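You operate a simulated robot arm through the tools that you are given. There is no shell and no other tool.

You run a simulated robot arm. Do the job below in one go: nothing can be reset, and whatever is moved stays where it is left.

JOB
Dose a black bead on the grey cable entry, then fit the black gland and press it home.
Fine: the entry goes in the doser slide, which ends out.

It is judged by the outcome, as a careful person would: the job done as asked, and still so three seconds after it is handed in. It fails if anything else is knocked over, pushed out of place, dropped, spilled or broken.

ROBOT AND FRAMES
A 7-joint arm with a two-finger parallel gripper, fixed in place. Base frame: the origin is on the floor under the middle of its stand, x ahead of it, y to its left, z up; the work surface is at about z = 880. Units: mm, degrees, N and s.
It reaches about 1247 mm from its shoulder. Its first joint turns from -132.0 to 132.0 degrees. Payload 3.91 kg.
Tool frame: the origin (TCP) lies between the finger pads and is the grasp point; the fingertips stand 30 mm ahead of it; z points along the fingers, y is the line along which they close. Largest opening 110 mm; finger width 20, thickness 10; the body of the gripper, 48 by 112 mm, starts 55 mm behind the TCP.
Orientation is that of the tool frame in the base frame, as a unit quaternion [x, y, z, w]. With the fingers straight down and closing along the base's y, the tool's x points along the base's -x, its y along +y and its z along -z.

CONTROLS
- The arm moves only by the tool play_rows. Its argument "series" is a list of rows, each an object (a shift or turn left out is 0, a gripper value left out holds the last) with "slide": the shift along the base's x, y, z in units of 30 mm (1.0 is 30 mm), a list of three; "turn": the turn, a rotation vector about the base's x, y, z in units of 8 degrees (1.0 is 8 degrees), a list of three; "grip": the opening, from 0 (shut) to 1 (fully open). In form: [{"slide": [dx, dy, dz], "turn": [ax, ay, az], "grip": grip}, ...]. A call has 1 to 20 rows; each row shifts and turns the commanded pose from where the row before left it. A call with a number of a shift or a turn outside -1 to 1 is refused whole. Each row takes 0.2 s and may step no farther than 50 mm and 8.6 degrees from the row before; otherwise, or with a gripper value out of range, the whole call is refused. Where a pose cannot be reached the arm comes as near as it can. A force on the tool above 90 N (or 10 N above the force at the start of the call, whichever is more), or a blocked arm, ends the call early, and 0.2 s more pass. The fingers move at their own pace (about 108 mm/s each) and stop on an object; they squeeze with about 45 N. The grip force told is the motor's: it shows also when the fingers shut on nothing. Time passes only in rows, and 0.2 s behind the last, so rows that do not move let the fingers close. The reply holds the time, the measured pose of the TCP, the force on the tool along the base axes, the opening and the grip force, in the units named above and with some noise, with the torque about the TCP (base axes, N m) and any sound that the robot's microphone picked up.
- Cameras (640 x 400 px; columns grow to the right, rows downward): "scene" is fixed at [400.5, -499.7, 1465.8]; the picture's right is [1.00, -0.04, 0.00], its down [-0.01, -0.29, -0.96] and it looks along [0.03, 0.96, -0.29] (base axes); focal length 359 px, centre (320, 200). "wrist" rides on the gripper at [72, 17, -103] in the tool frame; the picture's right is [-0.23, 0.97, 0.00], its down [-0.76, -0.18, -0.62] and it looks along [-0.61, -0.14, 0.78] (tool axes); focal length 222 px, centre (320, 200).
- capture(camera): a new picture of that camera. The clock stands still meanwhile.
- locate(camera, pixels): for up to 12 pixels [column, row] of the newest picture of that camera ("zoom" is the newest enlarged one), the place [x, y, z] in the base frame of the surface seen there, good to about 2 mm. The clock stands still meanwhile.
- inspect(camera, box): a new picture of the part [left, top, right, bottom] of that camera's present view, enlarged. The clock stands still meanwhile.
- close_job(): hands the job in; it is judged then, once.

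Leave the gripper open and the arm clear of the work at the hand-in unless told otherwise.

The tools are called after ">>>" by a JSON object that holds its "fn" and its "kwargs". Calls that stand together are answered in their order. play_rows: Moves the arm, as the interface text tells. Its arguments: {"type":"object","properties":{"series":{"type":"array"}},"required":["series"]} The other tools are called the same way: capture (camera) takes a picture; locate (camera, pixels) gives the place of the surface under pixels of a picture; inspect (camera, box) takes an enlarged picture of a part of a camera's view; close_job () hands the job in.

At the start:

```text
clock: 0.0
tool_pos: [212.7, 565.9, 1241.9]
tool_rot: [0.0, 1.0, 0.0, 0.0]
wrist_force: [0.2, 0.0, -0.1]
torque: [-0.03, -0.03, 0.03]
width: 110.3
finger_force: 0.0
```

scene: 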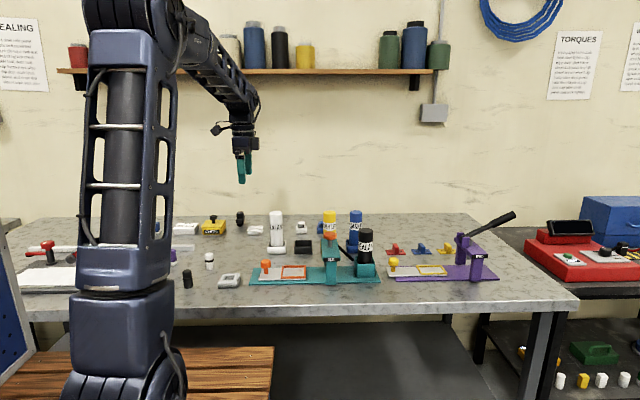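
wrist: 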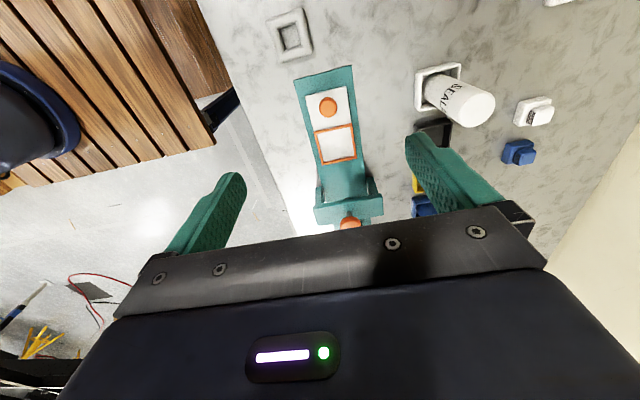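

I'll look at the bench more closely first: the teal doser around (320, 265), the purple press around (460, 260), the small parts, and the notices on the wall.

>>> {"fn": "inspect", "kwargs": {"camera": "scene", "box": [230, 200, 390, 300]}}

>>> {"fn": "inspect", "kwargs": {"camera": "scene", "box": [370, 200, 530, 300]}}

>>> {"fn": "inspect", "kwargs": {"camera": "scene", "box": [0, 10, 64, 100]}}

>>> {"fn": "inspect", "kwargs": {"camera": "scene", "box": [540, 20, 640, 110]}}

>>> {"fn": "inspect", "kwargs": {"camera": "scene", "box": [160, 200, 260, 300]}}

>>> {"fn": "inspect", "kwargs": {"camera": "scene", "box": [500, 180, 640, 290]}}

```text
4.00 times, centred on (310, 250) of scene
```

zoom: 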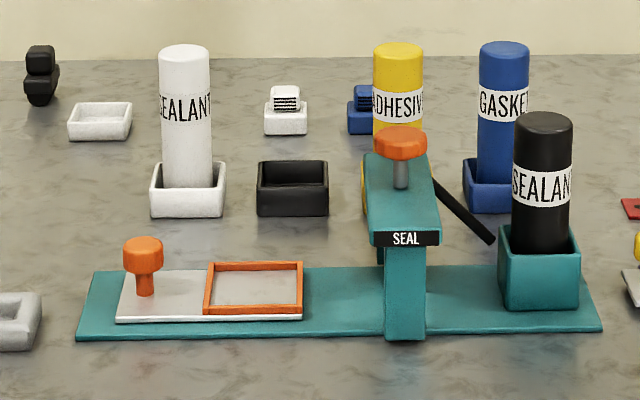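

```text
4.00 times, centred on (450, 250) of scene
```

zoom: 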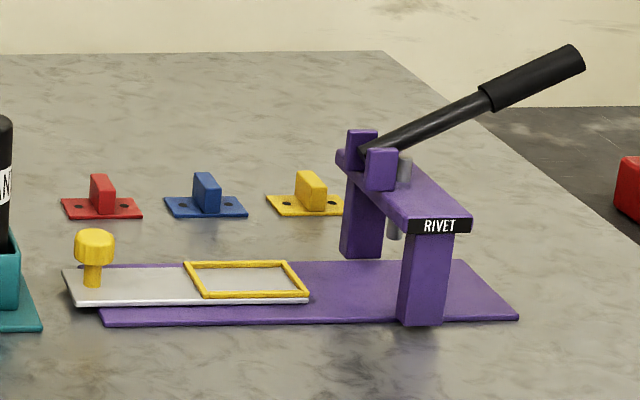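

```text
4.44 times, centred on (32, 55) of scene
```

zoom: 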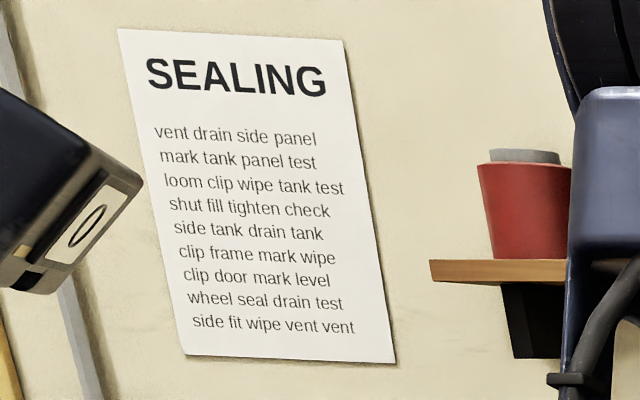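

```text
4.44 times, centred on (590, 65) of scene
```

zoom: 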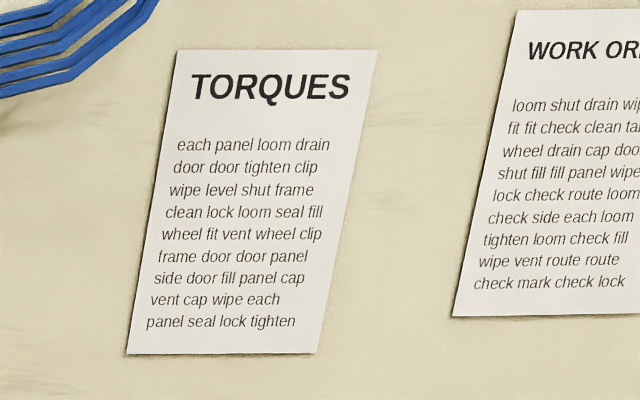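

```text
4.00 times, centred on (210, 250) of scene
```

zoom: 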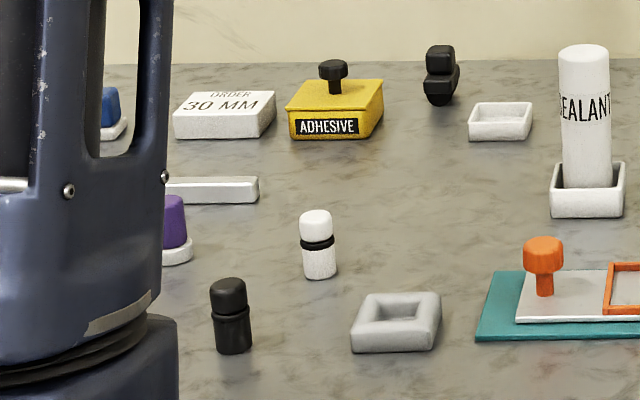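

```text
3.64 times, centred on (570, 235) of scene
```

zoom: 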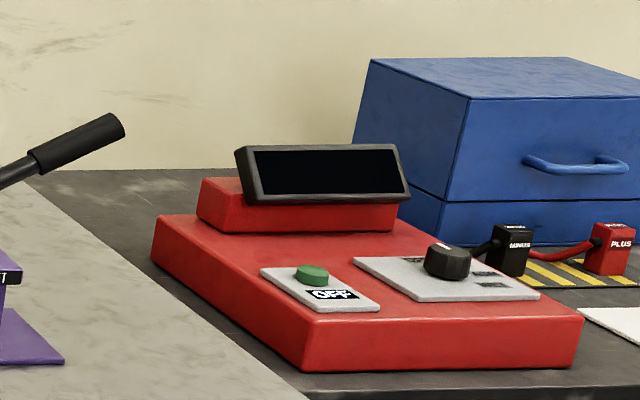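

The doser already seems to hold a black SEALANT cartridge in its socket at (366, 270). Next I'll zoom in on the possible glands at (188, 281), (209, 261) and (240, 218), the grey entry at (230, 281) and the doser.

>>> {"fn": "inspect", "kwargs": {"camera": "scene", "box": [170, 245, 250, 295]}}

>>> {"fn": "inspect", "kwargs": {"camera": "scene", "box": [215, 205, 279, 245]}}

>>> {"fn": "inspect", "kwargs": {"camera": "scene", "box": [310, 205, 390, 290]}}

>>> {"fn": "inspect", "kwargs": {"camera": "scene", "box": [0, 200, 100, 310]}}

>>> {"fn": "inspect", "kwargs": {"camera": "wrist", "box": [240, 0, 440, 240]}}

```text
8.00 times, centred on (210, 270) of scene
```

zoom: 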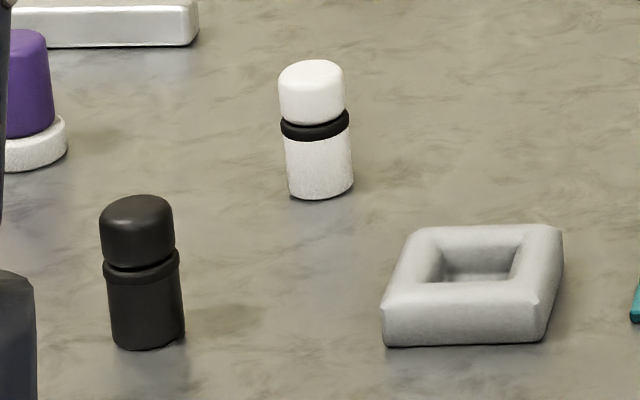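

```text
10.00 times, centred on (247, 225) of scene
```

zoom: 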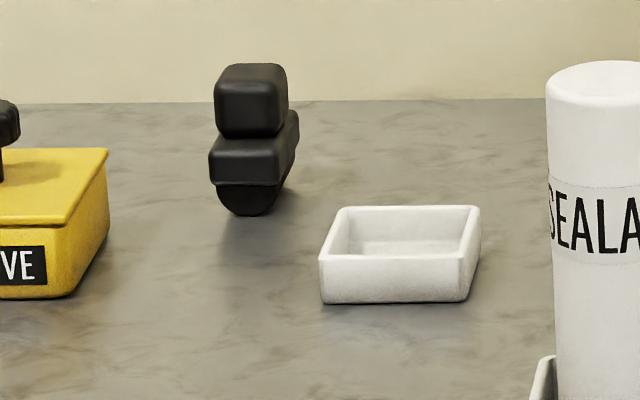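

```text
4.71 times, centred on (350, 248) of scene
```

zoom: 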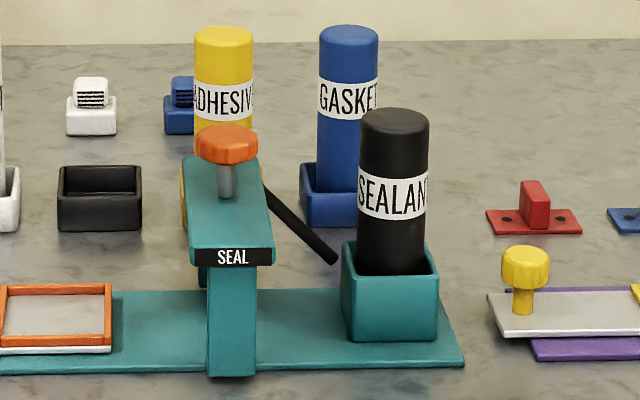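

```text
3.64 times, centred on (50, 255) of scene
```

zoom: 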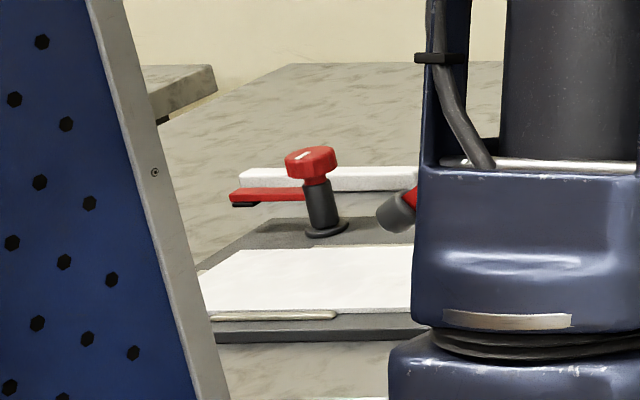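

```text
1.67 times, centred on (340, 120) of wrist
```

zoom: 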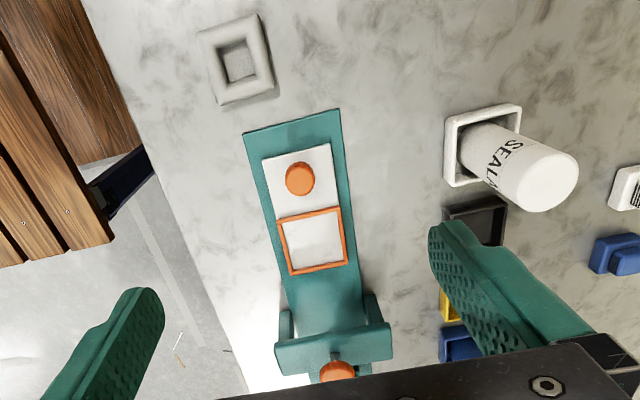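

I need sizes and positions, so I'll take a fresh scene picture and locate the grey entry, the gland candidates and the doser parts.

>>> {"fn": "capture", "kwargs": {"camera": "scene"}}

>>> {"fn": "locate", "kwargs": {"camera": "scene", "pixels": [[187, 271], [188, 286], [209, 255], [210, 267], [218, 286], [238, 286], [240, 274], [222, 274], [240, 215], [240, 223], [241, 231], [229, 279]]}}

>>> {"fn": "locate", "kwargs": {"camera": "scene", "pixels": [[265, 262], [284, 277], [303, 277], [284, 267], [304, 266], [294, 272], [330, 234], [331, 260], [366, 230], [366, 245], [366, 268], [260, 278]]}}

>>> {"fn": "locate", "kwargs": {"camera": "scene", "pixels": [[302, 248], [302, 237], [276, 215], [276, 240], [248, 230], [301, 225], [320, 228], [330, 214], [355, 213], [395, 252], [421, 252], [447, 249]]}}

```text
taken
```

scene: 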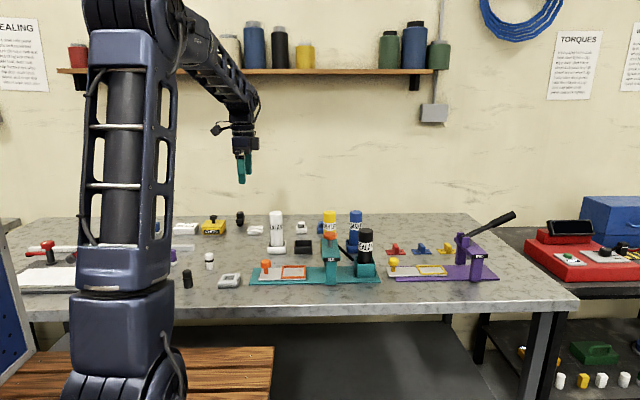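

```text
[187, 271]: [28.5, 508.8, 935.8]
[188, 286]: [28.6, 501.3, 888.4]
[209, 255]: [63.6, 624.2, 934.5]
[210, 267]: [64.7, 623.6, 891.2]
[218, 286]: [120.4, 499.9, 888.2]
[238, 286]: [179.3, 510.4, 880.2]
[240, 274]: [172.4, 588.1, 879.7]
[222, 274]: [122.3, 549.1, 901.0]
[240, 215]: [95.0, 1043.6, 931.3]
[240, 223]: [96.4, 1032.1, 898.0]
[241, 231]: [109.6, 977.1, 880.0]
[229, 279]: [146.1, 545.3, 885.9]
```

```text
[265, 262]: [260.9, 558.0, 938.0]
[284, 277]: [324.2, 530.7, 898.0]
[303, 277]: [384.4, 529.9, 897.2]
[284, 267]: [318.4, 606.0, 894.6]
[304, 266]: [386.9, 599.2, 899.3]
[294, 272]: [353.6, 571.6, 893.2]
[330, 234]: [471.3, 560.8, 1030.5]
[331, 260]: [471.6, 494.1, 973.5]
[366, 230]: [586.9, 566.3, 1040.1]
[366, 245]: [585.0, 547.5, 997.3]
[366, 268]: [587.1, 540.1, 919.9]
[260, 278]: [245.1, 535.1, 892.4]
```

```text
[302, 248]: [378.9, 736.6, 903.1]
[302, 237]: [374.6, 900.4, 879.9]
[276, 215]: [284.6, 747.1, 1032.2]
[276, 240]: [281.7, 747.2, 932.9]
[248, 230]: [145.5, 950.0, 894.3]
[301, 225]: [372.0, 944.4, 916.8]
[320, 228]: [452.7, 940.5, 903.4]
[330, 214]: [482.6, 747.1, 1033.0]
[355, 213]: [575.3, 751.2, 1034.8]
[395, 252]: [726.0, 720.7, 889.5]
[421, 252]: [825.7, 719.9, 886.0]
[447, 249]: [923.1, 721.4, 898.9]
```

The grey entry sits near (148, 530) and is roughly 60 mm square. The black cylinder is at (28, 508) and another black object is at (95, 1035). I'll move the wrist camera back and to the left so I can look down on these parts and the doser.

>>> {"fn": "play_rows", "kwargs": {"series": [{"slide": [-1, 0.2, 0]}, {"slide": [-1, 0.2, 0]}, {"slide": [-1, 0.2, 0]}, {"slide": [-1, 0.2, 0]}, {"slide": [-1, 0.2, 0]}, {"slide": [-1, 0.2, 0]}, {"slide": [-1, 0.2, 0]}, {"slide": [-1, 0.2, 0]}, {"slide": [0, 0, 0]}]}}

>>> {"fn": "capture", "kwargs": {"camera": "wrist"}}

```text
clock: 2.0
tool_pos: [-27.3, 615.8, 1242.7]
tool_rot: [0.0, 1.0, 0.0, -0.001]
wrist_force: [-0.2, 0.3, 0.9]
torque: [-0.01, 0.01, 0.02]
width: 110.1
finger_force: 0.0
```

```text
taken
```

wrist: 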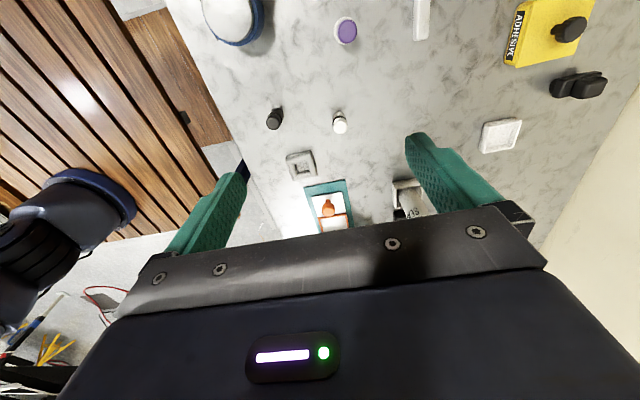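

The wrist camera now sees the two cylinders at (274, 118) and (340, 124), the entry at (301, 165) and the black object at (578, 85). I'll zoom in on them.

>>> {"fn": "inspect", "kwargs": {"camera": "wrist", "box": [250, 90, 378, 190]}}

>>> {"fn": "inspect", "kwargs": {"camera": "wrist", "box": [470, 50, 630, 170]}}

>>> {"fn": "inspect", "kwargs": {"camera": "wrist", "box": [200, 0, 440, 60]}}

```text
4.00 times, centred on (314, 140) of wrist
```

zoom: 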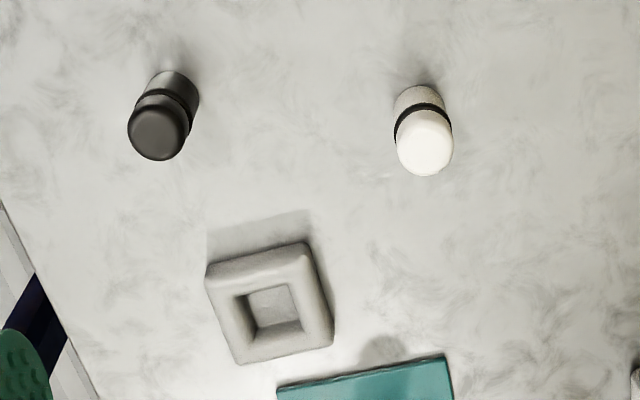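

```text
3.33 times, centred on (550, 110) of wrist
```

zoom: 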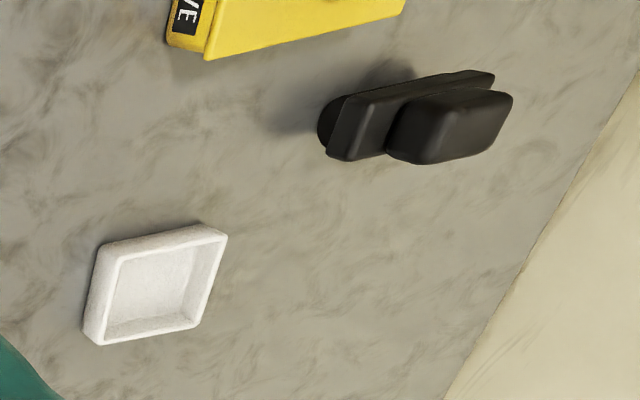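

```text
2.67 times, centred on (320, 30) of wrist
```

zoom: 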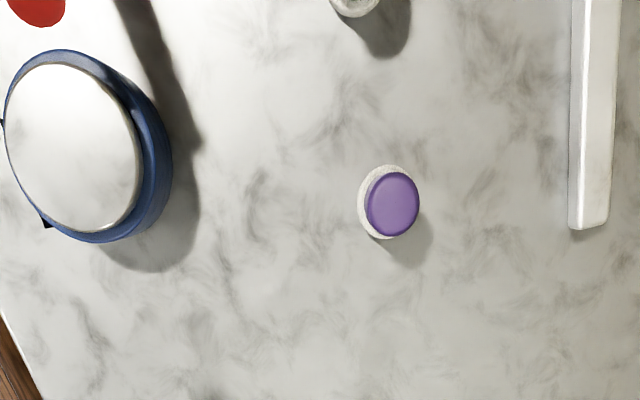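

The object at (95, 1035) is long and blocky, more like an eraser or handle. So the black gland is the round black cylinder with the seal ring, at about (28, 508). The white one beside it is the decoy. I'll move lower and closer to measure the entry and the gland.

>>> {"fn": "play_rows", "kwargs": {"series": [{"slide": [0.5, -0.27, -0.87]}, {"slide": [0.5, -0.27, -0.87]}, {"slide": [0.5, -0.27, -0.87]}, {"slide": [0.5, -0.27, -0.87]}, {"slide": [0.5, -0.27, -0.87]}, {"slide": [0.5, -0.27, -0.87]}, {"slide": [0.5, -0.27, -0.87]}, {"slide": [0, 0, 0]}]}}

>>> {"fn": "capture", "kwargs": {"camera": "wrist"}}

```text
clock: 3.8
tool_pos: [79.0, 558.3, 1057.1]
tool_rot: [0.0, 1.0, -0.001, 0.0]
wrist_force: [-0.5, -0.5, -0.7]
torque: [0.01, 0.02, 0.0]
width: 110.0
finger_force: 0.0
```

```text
taken
```

wrist: 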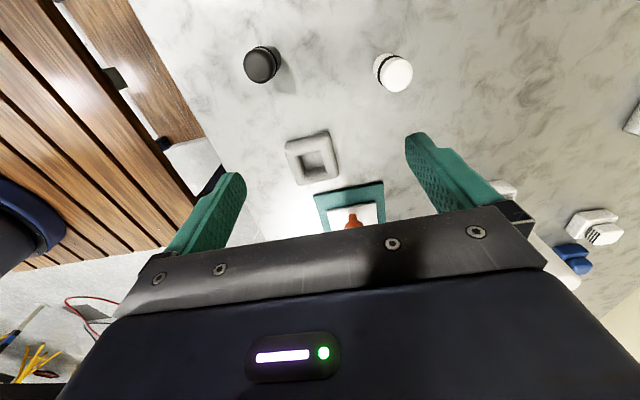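

>>> {"fn": "inspect", "kwargs": {"camera": "wrist", "box": [262, 120, 358, 195]}}

>>> {"fn": "locate", "kwargs": {"camera": "wrist", "pixels": [[262, 65], [394, 73], [313, 160]]}}

```text
5.33 times, centred on (310, 158) of wrist
```

zoom: 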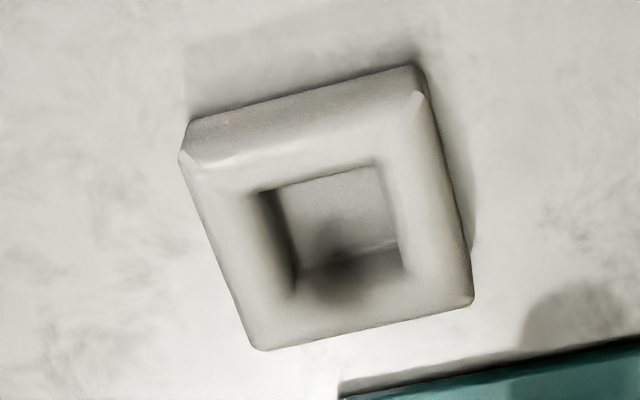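

```text
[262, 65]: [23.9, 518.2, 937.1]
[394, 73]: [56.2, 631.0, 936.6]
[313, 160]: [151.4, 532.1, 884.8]
```

The entry is now clear in the zoomed picture. I'll locate its outer corners, hole corners and floor.

>>> {"fn": "locate", "kwargs": {"camera": "zoom", "pixels": [[190, 155], [412, 95], [465, 298], [262, 342], [260, 190], [375, 168], [405, 268], [297, 295], [330, 220], [220, 220], [320, 110], [440, 190]]}}

>>> {"fn": "inspect", "kwargs": {"camera": "wrist", "box": [230, 30, 310, 100]}}

```text
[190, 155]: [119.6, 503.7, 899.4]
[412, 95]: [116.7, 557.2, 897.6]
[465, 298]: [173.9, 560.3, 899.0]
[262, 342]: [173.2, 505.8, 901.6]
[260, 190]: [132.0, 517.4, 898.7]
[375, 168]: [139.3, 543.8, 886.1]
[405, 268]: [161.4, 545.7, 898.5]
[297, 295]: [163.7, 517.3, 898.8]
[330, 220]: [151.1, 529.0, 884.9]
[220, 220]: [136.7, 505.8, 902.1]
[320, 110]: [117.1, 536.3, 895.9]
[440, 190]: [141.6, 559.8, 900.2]
```

```text
5.71 times, centred on (270, 65) of wrist
```

zoom: 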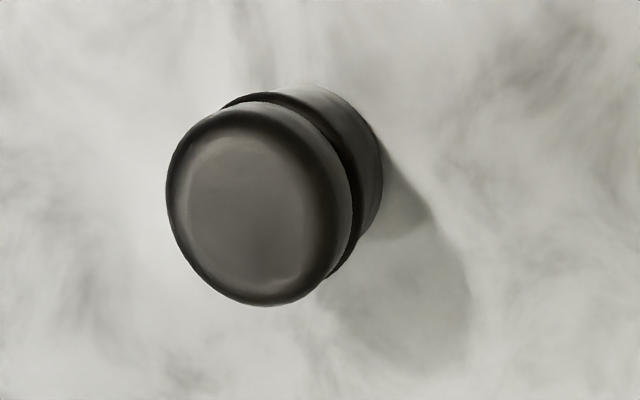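

>>> {"fn": "locate", "kwargs": {"camera": "zoom", "pixels": [[250, 130], [250, 290], [175, 210], [325, 210], [250, 210], [195, 145], [310, 265], [360, 160], [300, 100]]}}

>>> {"fn": "inspect", "kwargs": {"camera": "wrist", "box": [310, 170, 410, 240]}}

```text
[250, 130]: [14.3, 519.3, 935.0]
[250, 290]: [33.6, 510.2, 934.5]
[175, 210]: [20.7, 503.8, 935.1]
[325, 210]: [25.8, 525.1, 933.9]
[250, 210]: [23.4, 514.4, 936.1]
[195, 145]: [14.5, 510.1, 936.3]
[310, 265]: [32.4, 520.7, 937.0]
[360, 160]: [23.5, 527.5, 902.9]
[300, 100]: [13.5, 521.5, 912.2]
```

```text
5.71 times, centred on (360, 205) of wrist
```

zoom: 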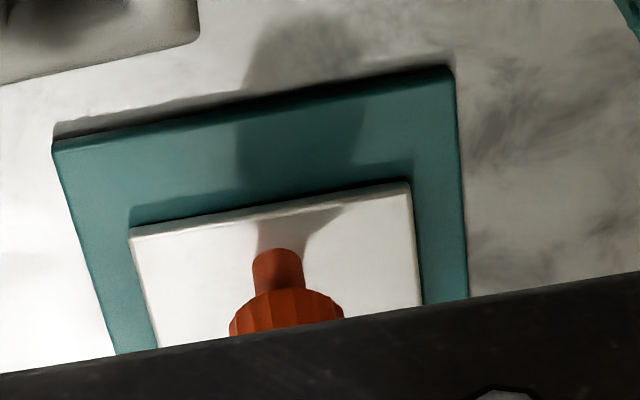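

The entry is about 58 mm square and 22 mm tall, centred near (146, 532), with a hole of about 29 mm whose floor is at z≈885. The gland cap is about 23 mm across, centred near (24, 514.5), top at 937. Next I'll look at the doser head and its cartridge from above.

>>> {"fn": "play_rows", "kwargs": {"series": [{"slide": [0.5, 0.14, 0.9]}, {"slide": [0.9, 0.14, 0.9]}, {"slide": [0.9, 0.14, 0.9]}, {"slide": [0.9, 0.14, 0.9]}, {"slide": [0.9, 0.14, 0.9]}, {"slide": [0.9, 0.14, 0.9]}, {"slide": [0.9, 0.14, 0.4]}, {"slide": [0.9, 0.14, 0]}, {"slide": [0.9, 0.14, 0]}, {"slide": [0.9, 0.14, 0]}, {"slide": [0, 0, 0]}]}}

>>> {"fn": "capture", "kwargs": {"camera": "wrist"}}

```text
clock: 6.2
tool_pos: [337.4, 600.1, 1235.2]
tool_rot: [0.001, 1.0, 0.0, 0.0]
wrist_force: [-0.7, 0.1, 0.4]
torque: [-0.03, -0.03, -0.03]
width: 110.0
finger_force: 0.0
```

```text
taken
```

wrist: 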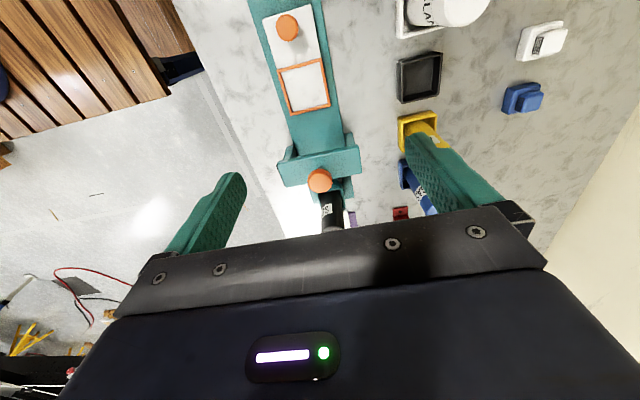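

>>> {"fn": "inspect", "kwargs": {"camera": "wrist", "box": [240, 0, 400, 120]}}

>>> {"fn": "inspect", "kwargs": {"camera": "wrist", "box": [260, 120, 400, 240]}}

>>> {"fn": "locate", "kwargs": {"camera": "wrist", "pixels": [[287, 27], [277, 69], [317, 57], [331, 105], [290, 115], [304, 85], [319, 181], [266, 20], [306, 7], [300, 155], [345, 160], [330, 200]]}}

```text
3.33 times, centred on (320, 60) of wrist
```

zoom: 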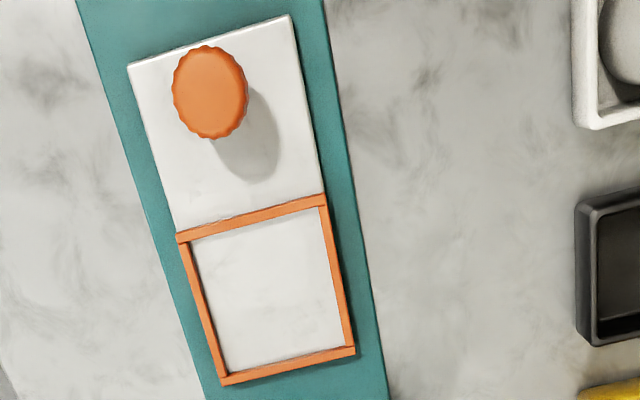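

```text
3.33 times, centred on (330, 180) of wrist
```

zoom: 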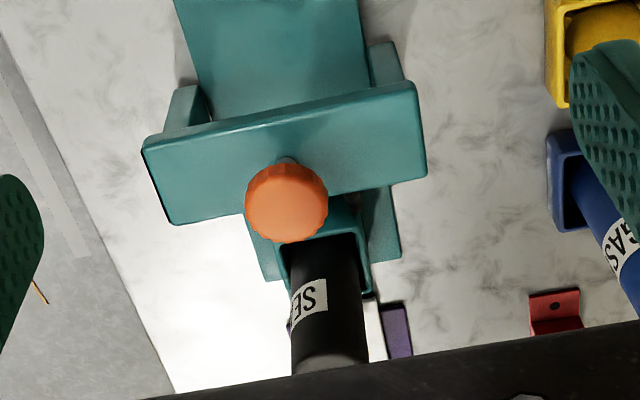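

```text
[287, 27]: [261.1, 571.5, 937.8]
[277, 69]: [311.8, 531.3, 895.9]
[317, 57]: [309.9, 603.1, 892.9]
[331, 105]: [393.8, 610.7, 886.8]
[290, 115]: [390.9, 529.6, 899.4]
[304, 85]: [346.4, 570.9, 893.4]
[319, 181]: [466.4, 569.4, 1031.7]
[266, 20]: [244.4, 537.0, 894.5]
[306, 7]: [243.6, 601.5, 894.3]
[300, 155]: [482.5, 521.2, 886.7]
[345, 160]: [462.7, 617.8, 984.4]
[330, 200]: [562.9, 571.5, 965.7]
```

I'll zoom in tightly on the slide frame and knob to get their inner corners and centres.

>>> {"fn": "inspect", "kwargs": {"camera": "wrist", "box": [260, 0, 348, 120]}}

```text
3.33 times, centred on (304, 60) of wrist
```

zoom: 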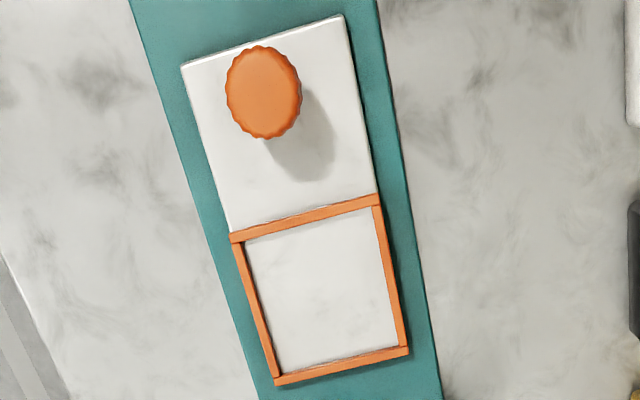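

>>> {"fn": "locate", "kwargs": {"camera": "zoom", "pixels": [[248, 243], [371, 208], [396, 344], [282, 369], [232, 238], [380, 198], [408, 350], [277, 381], [310, 222], [340, 364], [260, 310], [392, 280]]}}

>>> {"fn": "locate", "kwargs": {"camera": "zoom", "pixels": [[228, 95], [298, 90], [262, 48], [265, 133], [262, 90], [183, 68], [343, 18], [325, 290], [200, 150], [365, 120]]}}

```text
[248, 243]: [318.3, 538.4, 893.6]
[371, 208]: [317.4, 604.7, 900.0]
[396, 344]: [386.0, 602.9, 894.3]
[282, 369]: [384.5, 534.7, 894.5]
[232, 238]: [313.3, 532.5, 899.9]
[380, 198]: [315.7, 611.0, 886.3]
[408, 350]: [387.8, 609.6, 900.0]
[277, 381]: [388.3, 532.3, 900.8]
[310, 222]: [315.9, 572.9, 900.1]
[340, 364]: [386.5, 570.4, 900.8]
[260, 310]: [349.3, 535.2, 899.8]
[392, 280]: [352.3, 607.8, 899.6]
```

```text
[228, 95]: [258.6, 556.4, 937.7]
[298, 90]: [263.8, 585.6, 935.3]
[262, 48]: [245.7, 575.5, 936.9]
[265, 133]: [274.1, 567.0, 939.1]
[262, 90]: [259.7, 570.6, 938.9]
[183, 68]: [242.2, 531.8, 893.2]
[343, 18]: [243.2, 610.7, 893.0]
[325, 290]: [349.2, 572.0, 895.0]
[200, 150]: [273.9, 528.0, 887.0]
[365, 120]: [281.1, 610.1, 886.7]
```

The slide frame's inside measures x 317.5–385.5 and y 537.5–604.5, centred at (351.5, 571). The rim top is at 900 and the plate at 893.5. The slide knob is at (260, 571, 938) and the doser's press knob is near (468, 570, 1031). First I'll hover above the grey entry, turned about 2.4° to match its yaw.

>>> {"fn": "play_rows", "kwargs": {"series": [{"slide": [-0.79, -0.285, -0.95], "grip": 0.8}, {"slide": [-0.79, -0.285, -0.95]}, {"slide": [-0.79, -0.285, -0.95]}, {"slide": [-0.79, -0.285, -0.95]}, {"slide": [-0.79, -0.285, -0.95]}, {"slide": [-0.79, -0.285, -0.95]}, {"slide": [-0.79, -0.285, -0.95]}, {"slide": [-0.82, -0.285, -0.95], "turn": [0, 0, 0.3]}, {"slide": [0, 0, 0]}]}}

>>> {"fn": "capture", "kwargs": {"camera": "wrist"}}

>>> {"fn": "inspect", "kwargs": {"camera": "scene", "box": [160, 200, 280, 300]}}

```text
clock: 8.2
tool_pos: [146.4, 532.2, 1007.9]
tool_rot: [-0.021, 1.0, 0.0, -0.001]
wrist_force: [0.7, 0.0, -0.4]
torque: [0.0, -0.01, 0.02]
width: 88.0
finger_force: 0.1
```

```text
taken
```

wrist: 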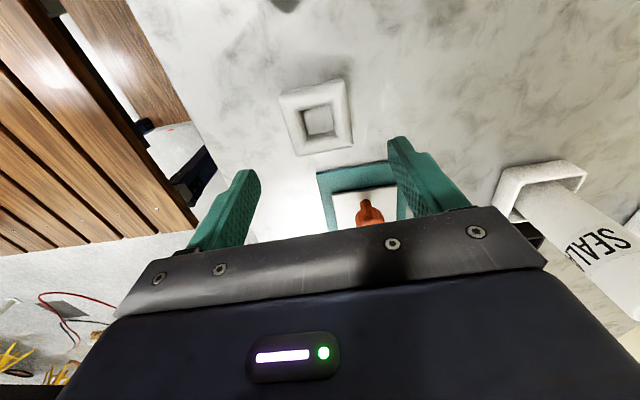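

```text
4.00 times, centred on (220, 250) of scene
```

zoom: 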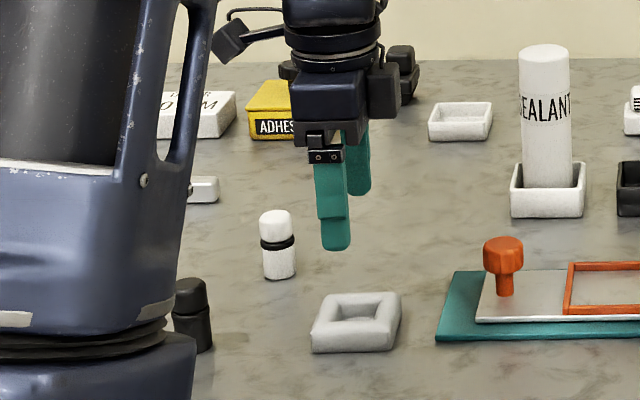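

The gripper is over the entry, which appears at (318, 118) from here. I'll refine its centre and yaw from this closer view.

>>> {"fn": "inspect", "kwargs": {"camera": "wrist", "box": [268, 66, 368, 166]}}

```text
4.00 times, centred on (318, 116) of wrist
```

zoom: 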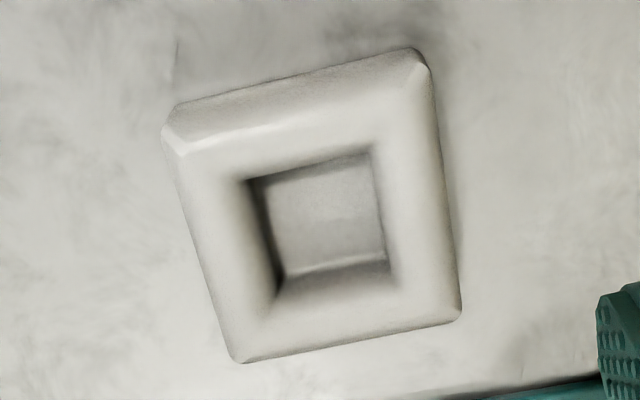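

>>> {"fn": "locate", "kwargs": {"camera": "zoom", "pixels": [[190, 155], [413, 75], [455, 310], [240, 352], [200, 245], [440, 180], [300, 105], [350, 330], [252, 182], [370, 155], [387, 275], [282, 292]]}}

```text
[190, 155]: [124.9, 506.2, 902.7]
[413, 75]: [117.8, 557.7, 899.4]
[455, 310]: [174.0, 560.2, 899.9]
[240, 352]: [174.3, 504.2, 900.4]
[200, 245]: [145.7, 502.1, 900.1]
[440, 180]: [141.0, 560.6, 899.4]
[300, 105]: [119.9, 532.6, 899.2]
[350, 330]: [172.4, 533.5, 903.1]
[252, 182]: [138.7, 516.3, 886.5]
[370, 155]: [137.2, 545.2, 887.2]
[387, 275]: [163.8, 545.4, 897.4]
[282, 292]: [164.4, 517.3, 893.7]
```

The centre is confirmed at about (146.5, 531.3). I'll lower until the tips are at z≈890, about 10 mm above the bench, so they will clear the slide rim later. Then I'll close on the entry.

>>> {"fn": "play_rows", "kwargs": {"series": [{"slide": [0, -0.03, -0.8]}, {"slide": [0, 0, -0.8]}, {"slide": [0, 0, -0.8]}, {"slide": [0, 0, -0.5]}, {"slide": [0, 0, 0]}, {"grip": 0.4}, {"grip": 0.4}, {"grip": 0.4}, {"grip": 0.4}]}}

>>> {"fn": "capture", "kwargs": {"camera": "wrist"}}

```text
clock: 10.2
tool_pos: [147.6, 530.2, 918.5]
tool_rot: [-0.022, 1.0, 0.0, 0.0]
wrist_force: [-0.4, 0.3, 0.1]
torque: [0.0, -0.02, 0.01]
width: 60.7
finger_force: 45.3
```

```text
taken
```

wrist: 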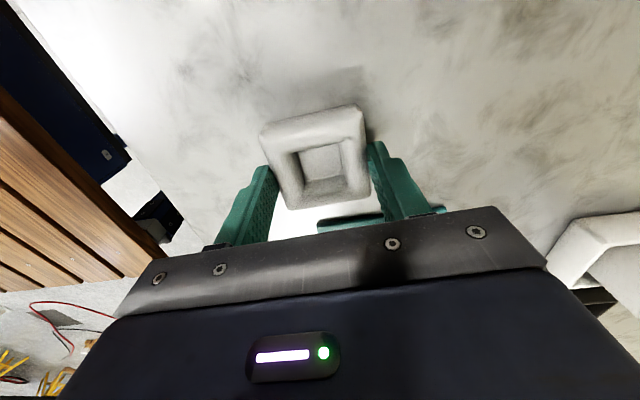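

The grip is solid: width 60.7 mm at 45 N, so the entry is about 60 mm wide against a frame opening of about 67 mm. I'll lift it well above the knob, square up the turn, and carry it over the slide frame.

>>> {"fn": "play_rows", "kwargs": {"series": [{"slide": [0, 0, 0.5]}, {"slide": [0, 0, 1]}, {"slide": [0, 0, 1]}, {"slide": [0.2, 0, 0.6]}, {"slide": [0.95, 0.19, 0], "turn": [0, 0, -0.1]}, {"slide": [0.95, 0.19, 0], "turn": [0, 0, -0.1]}, {"slide": [0.95, 0.19, 0], "turn": [0, 0, -0.1]}, {"slide": [0.95, 0.19, 0]}, {"slide": [0.95, 0.19, 0]}, {"slide": [0.95, 0.19, 0]}, {"slide": [0.9, 0.22, 0]}, {"slide": [0, 0, 0]}, {"slide": [0, 0, 0]}]}}

>>> {"fn": "capture", "kwargs": {"camera": "wrist"}}

```text
clock: 13.0
tool_pos: [348.2, 573.9, 1015.6]
tool_rot: [0.0, 1.0, -0.001, 0.0]
wrist_force: [0.0, 0.2, -0.3]
torque: [-0.01, 0.02, -0.03]
width: 44.0
finger_force: 0.1
```

```text
taken
```

wrist: 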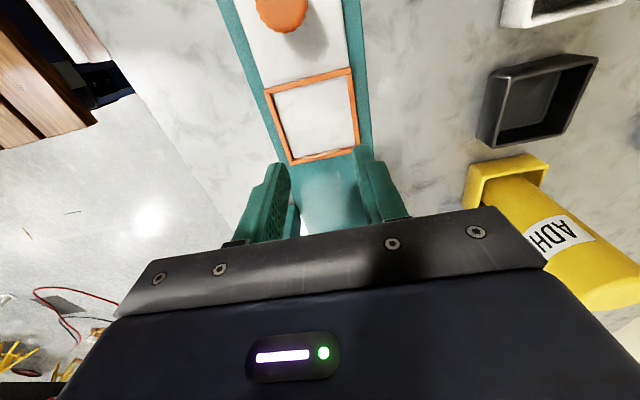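

The fingers read 44 mm with no force, so the entry slipped out of the grip. I need to see where it ended up.

>>> {"fn": "capture", "kwargs": {"camera": "scene"}}

>>> {"fn": "inspect", "kwargs": {"camera": "scene", "box": [170, 200, 330, 300]}}

```text
taken
```

scene: 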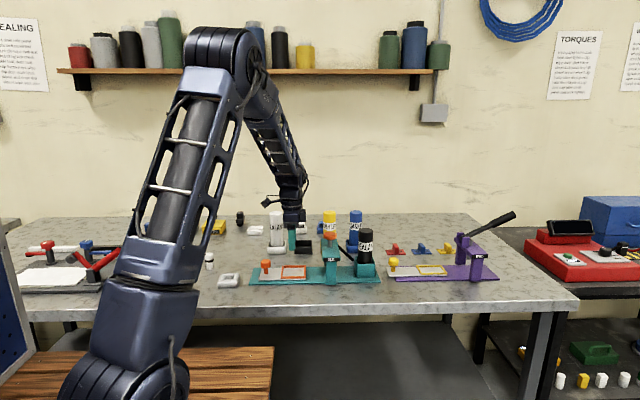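

```text
4.00 times, centred on (250, 250) of scene
```

zoom: 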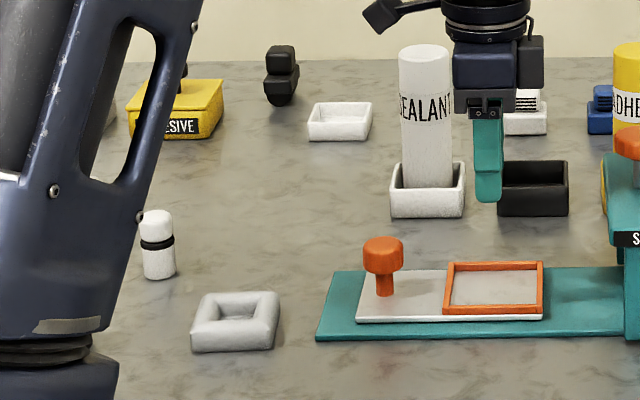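

The entry is on the bench at about (229, 280), close to where it was, and everything else looks undisturbed. I'll measure its position and side shape to see why it slipped.

>>> {"fn": "inspect", "kwargs": {"camera": "scene", "box": [210, 262, 250, 292]}}

>>> {"fn": "inspect", "kwargs": {"camera": "scene", "box": [270, 215, 320, 255]}}

```text
13.33 times, centred on (230, 277) of scene
```

zoom: 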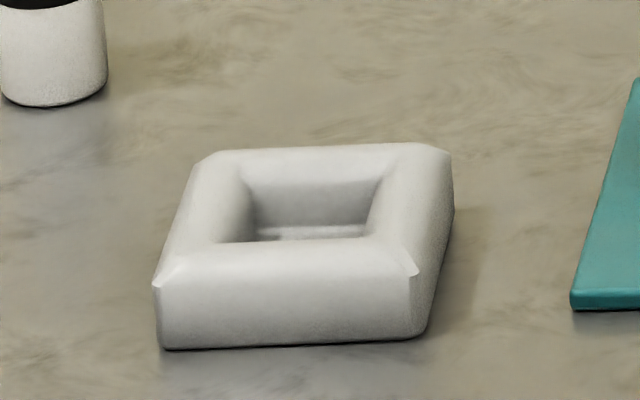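

```text
10.00 times, centred on (295, 235) of scene
```

zoom: 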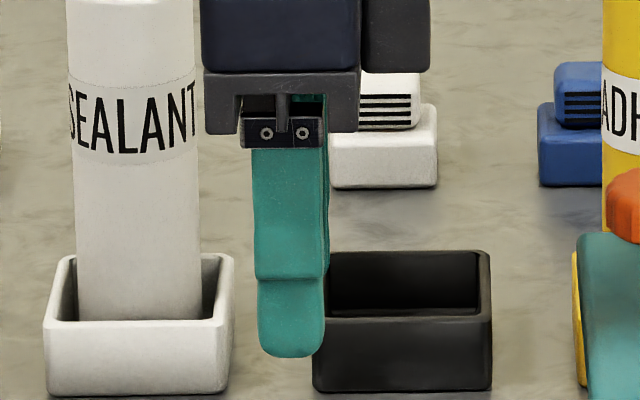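

The entry's sides are vertical only for the lower ~12 mm; above that they curve in, so my grip at z≈890 was on the rounded part and slid off. I'll grip lower this time. First I'll go back above it and locate it again.

>>> {"fn": "play_rows", "kwargs": {"series": [{"slide": [-0.95, -0.2, 0], "grip": 0.8}, {"slide": [-0.95, -0.2, 0]}, {"slide": [-0.95, -0.2, 0]}, {"slide": [-0.95, -0.2, 0]}, {"slide": [-0.95, -0.2, 0]}, {"slide": [-0.95, -0.2, 0]}, {"slide": [-0.95, -0.2, 0]}, {"slide": [0, 0, 0]}]}}

>>> {"fn": "inspect", "kwargs": {"camera": "wrist", "box": [268, 66, 368, 166]}}

```text
clock: 14.8
tool_pos: [150.1, 528.4, 1010.6]
tool_rot: [0.0, 1.0, 0.0, 0.0]
wrist_force: [0.5, -0.5, 0.5]
torque: [-0.01, 0.02, 0.01]
width: 87.7
finger_force: 0.0
```

```text
4.00 times, centred on (318, 116) of wrist
```

zoom: 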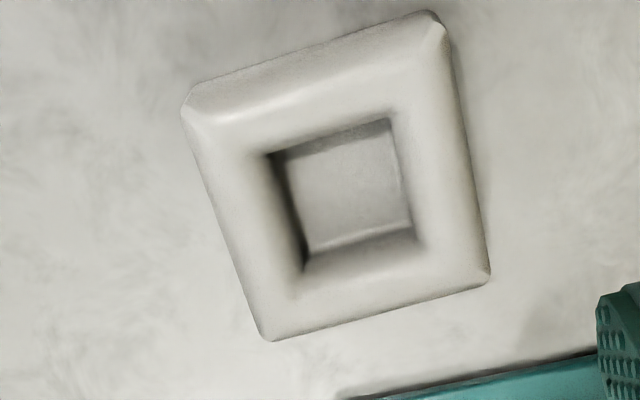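

>>> {"fn": "locate", "kwargs": {"camera": "zoom", "pixels": [[215, 210], [465, 140], [310, 60], [375, 310], [275, 330], [480, 270], [430, 35], [200, 110], [340, 180], [445, 85], [245, 290]]}}

```text
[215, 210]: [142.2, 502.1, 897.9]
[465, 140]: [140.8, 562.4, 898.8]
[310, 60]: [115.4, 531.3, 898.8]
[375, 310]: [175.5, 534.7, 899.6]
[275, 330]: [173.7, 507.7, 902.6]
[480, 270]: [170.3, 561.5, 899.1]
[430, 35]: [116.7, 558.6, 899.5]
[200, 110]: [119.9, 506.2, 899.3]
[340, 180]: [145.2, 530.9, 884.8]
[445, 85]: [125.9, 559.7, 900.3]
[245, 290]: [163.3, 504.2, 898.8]
```

The entry is now at about (145.4, 532.2) with a yaw of roughly 2.4°. I'll go down so the tips are about 3 mm above the bench, close on the vertical faces, and do a small test lift.

>>> {"fn": "play_rows", "kwargs": {"series": [{"slide": [-0.143, 0.117, 0], "turn": [0, 0, 0.3]}, {"slide": [0, 0, -0.9]}, {"slide": [0, 0, -0.9]}, {"slide": [0, 0, -0.9]}, {"slide": [0, 0, -0.57]}, {"slide": [0, 0, 0]}, {"grip": 0.3}, {"grip": 0.3}, {"grip": 0.3}, {"grip": 0.3}, {"slide": [0, 0, 0.3]}, {"slide": [0, 0, 0.3]}, {"slide": [0, 0, 0]}]}}

>>> {"fn": "capture", "kwargs": {"camera": "wrist"}}

>>> {"fn": "inspect", "kwargs": {"camera": "scene", "box": [190, 242, 270, 292]}}

```text
clock: 17.6
tool_pos: [145.4, 534.2, 932.4]
tool_rot: [-0.02, 1.0, 0.0, 0.001]
wrist_force: [0.3, 0.0, -0.7]
torque: [0.0, 0.0, -0.01]
width: 61.0
finger_force: 44.9
```

```text
taken
```

wrist: 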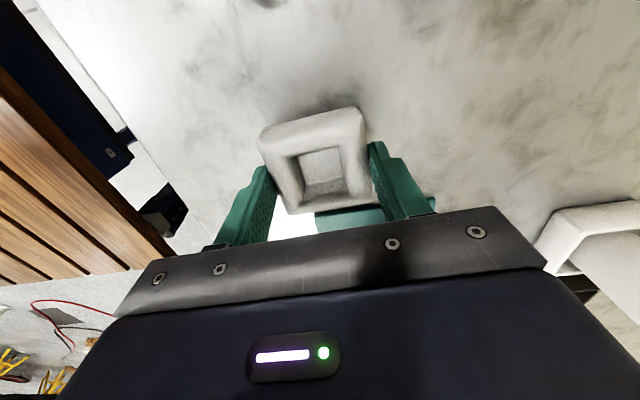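

```text
8.00 times, centred on (230, 267) of scene
```

zoom: 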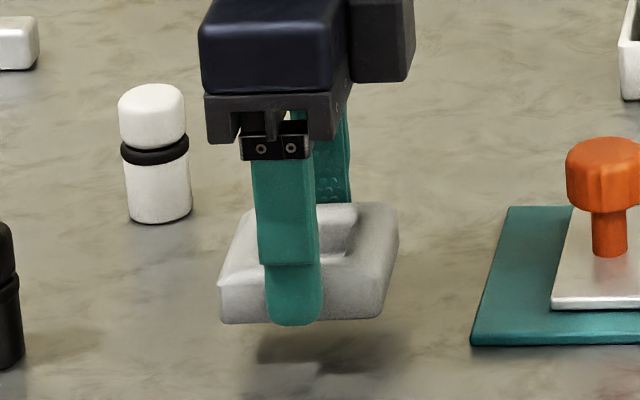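

It holds at 61 mm and 45 N, and is clearly off the bench in the side view. I'll lift it clear of the knob and carry it over the slide frame, squaring the turn.

>>> {"fn": "play_rows", "kwargs": {"series": [{"slide": [0, 0, 0.4]}, {"slide": [0, 0, 0.8]}, {"slide": [0, 0, 0.8]}, {"slide": [0, 0, 0.6]}, {"slide": [0.3, 0.05, 0.07]}, {"slide": [0.7, 0.13, 0], "turn": [0, 0, -0.1]}, {"slide": [0.85, 0.16, 0], "turn": [0, 0, -0.1]}, {"slide": [0.85, 0.16, 0], "turn": [0, 0, -0.1]}, {"slide": [0.85, 0.16, 0]}, {"slide": [0.85, 0.16, 0]}, {"slide": [0.85, 0.16, 0]}, {"slide": [0.85, 0.16, 0]}, {"slide": [0.6, 0.12, 0]}, {"slide": [0.17, 0.033, 0]}, {"slide": [0, 0, 0]}]}}

>>> {"fn": "capture", "kwargs": {"camera": "wrist"}}

>>> {"fn": "inspect", "kwargs": {"camera": "scene", "box": [230, 200, 350, 290]}}

```text
clock: 20.8
tool_pos: [352.9, 571.1, 1009.2]
tool_rot: [0.0, 1.0, -0.001, 0.0]
wrist_force: [0.0, -0.3, -0.9]
torque: [0.02, 0.0, 0.0]
width: 61.2
finger_force: 45.0
```

```text
taken
```

wrist: 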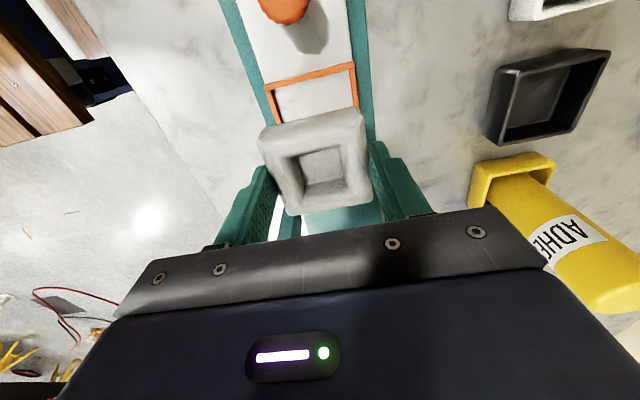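

```text
4.44 times, centred on (290, 245) of scene
```

zoom: 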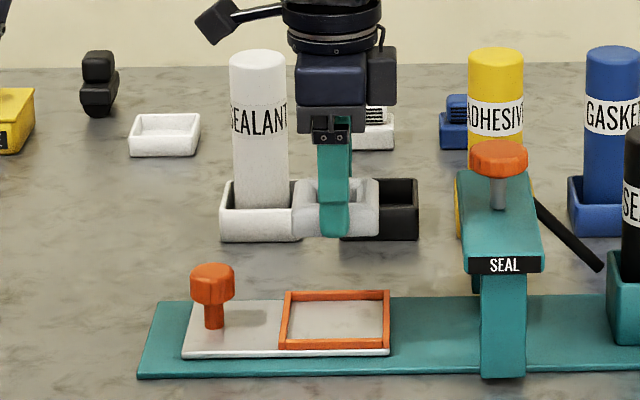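

The entry is held over the frame. I'll measure its actual location in the grip before lowering.

>>> {"fn": "inspect", "kwargs": {"camera": "wrist", "box": [240, 60, 400, 220]}}

```text
2.50 times, centred on (320, 140) of wrist
```

zoom: 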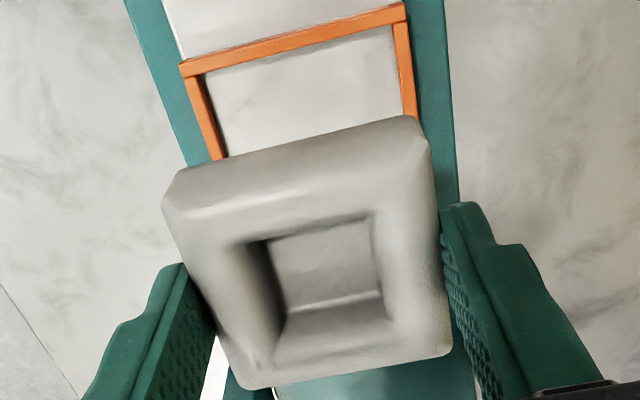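

>>> {"fn": "locate", "kwargs": {"camera": "zoom", "pixels": [[178, 235], [438, 200], [290, 150], [360, 365], [250, 385], [448, 345], [415, 122], [170, 190], [325, 260], [270, 40], [205, 120], [405, 70]]}}

```text
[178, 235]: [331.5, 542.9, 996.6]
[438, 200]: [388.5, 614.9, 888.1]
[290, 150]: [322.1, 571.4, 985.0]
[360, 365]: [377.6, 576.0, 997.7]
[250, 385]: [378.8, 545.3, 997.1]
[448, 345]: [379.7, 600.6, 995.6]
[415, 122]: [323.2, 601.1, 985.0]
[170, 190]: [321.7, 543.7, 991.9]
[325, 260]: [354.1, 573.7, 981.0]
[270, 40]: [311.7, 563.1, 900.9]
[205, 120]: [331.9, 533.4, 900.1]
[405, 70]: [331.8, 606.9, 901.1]
```

The entry is centred to within about 1 mm of the frame. Its bottom is about 3 mm below the fingertips, and the tips can't go lower than the rim at z≈900. I'll lower until the tips are just above the rim and check before releasing.

>>> {"fn": "play_rows", "kwargs": {"series": [{"slide": [-0.01, -0.02, -0.7]}, {"slide": [0, 0, -0.9]}, {"slide": [0, 0, -0.6]}, {"slide": [0, 0, -0.3]}, {"slide": [0, 0, -0.14]}, {"slide": [0, 0, 0]}]}}

>>> {"fn": "inspect", "kwargs": {"camera": "scene", "box": [250, 232, 330, 292]}}

>>> {"fn": "inspect", "kwargs": {"camera": "wrist", "box": [240, 60, 400, 220]}}

```text
clock: 22.2
tool_pos: [351.8, 570.8, 931.8]
tool_rot: [-0.001, 1.0, 0.0, 0.0]
wrist_force: [0.3, -0.5, -0.5]
torque: [0.01, 0.0, -0.02]
width: 61.2
finger_force: 45.5
```

```text
6.67 times, centred on (290, 262) of scene
```

zoom: 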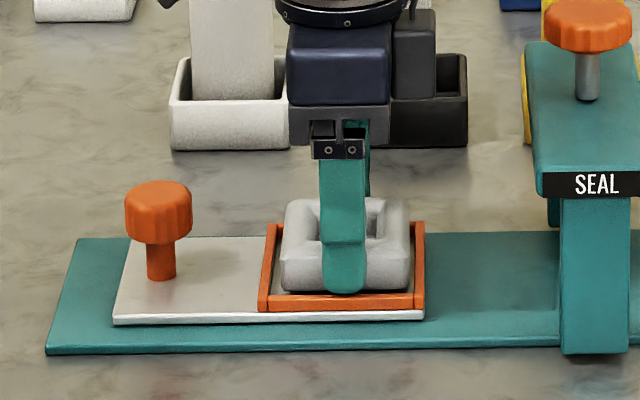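

```text
2.50 times, centred on (320, 140) of wrist
```

zoom: 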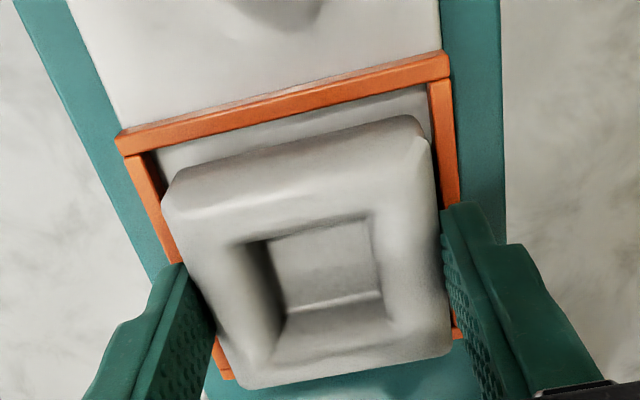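

It looks aligned in y. In x the gap seems larger on the −x side than on the +x side, so I'll check the numbers.

>>> {"fn": "locate", "kwargs": {"camera": "zoom", "pixels": [[290, 110], [290, 148], [300, 130], [165, 230], [450, 180], [165, 185], [425, 135], [225, 372], [380, 92], [380, 125], [458, 335]]}}

>>> {"fn": "inspect", "kwargs": {"camera": "scene", "box": [276, 252, 312, 282]}}

```text
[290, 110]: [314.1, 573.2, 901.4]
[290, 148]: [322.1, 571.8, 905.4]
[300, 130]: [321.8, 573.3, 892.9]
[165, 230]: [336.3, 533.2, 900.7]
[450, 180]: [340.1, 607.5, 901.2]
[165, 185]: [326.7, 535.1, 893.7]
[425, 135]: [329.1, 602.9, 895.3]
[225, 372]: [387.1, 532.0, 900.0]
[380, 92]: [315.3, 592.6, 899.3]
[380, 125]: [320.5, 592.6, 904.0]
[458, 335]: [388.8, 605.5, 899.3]
```

```text
13.33 times, centred on (294, 267) of scene
```

zoom: 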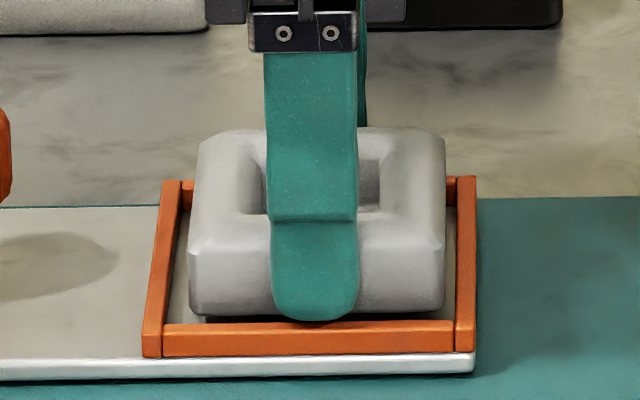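

The entry is only about 1 mm too far in +x. I'll correct that, open the fingers so it drops the last few millimetres into the frame, and rise straight up.

>>> {"fn": "play_rows", "kwargs": {"series": [{"slide": [-0.033, 0, 0]}, {"slide": [0, 0, -0.02]}, {"slide": [0, 0, 0]}, {"grip": 0.72}, {"grip": 0.72}, {"slide": [0, 0, 0]}, {"slide": [0, 0, 0.5]}, {"slide": [0, 0, 0.9]}, {"slide": [0, 0, 0.9]}, {"slide": [0, 0, 0.6]}, {"slide": [0, 0, 0]}]}}

>>> {"fn": "inspect", "kwargs": {"camera": "scene", "box": [250, 232, 330, 292]}}

>>> {"fn": "capture", "kwargs": {"camera": "wrist"}}

```text
clock: 24.6
tool_pos: [352.7, 568.9, 1017.4]
tool_rot: [0.001, 1.0, 0.0, 0.0]
wrist_force: [-0.6, 0.4, 0.5]
torque: [-0.03, 0.0, -0.03]
width: 79.1
finger_force: 0.0
```

```text
6.67 times, centred on (290, 262) of scene
```

zoom: 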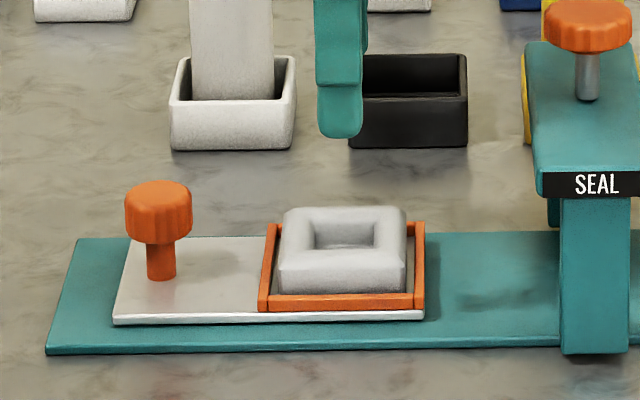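

```text
taken
```

wrist: 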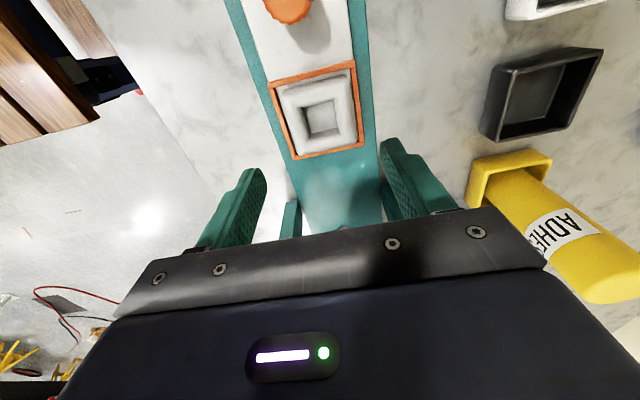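

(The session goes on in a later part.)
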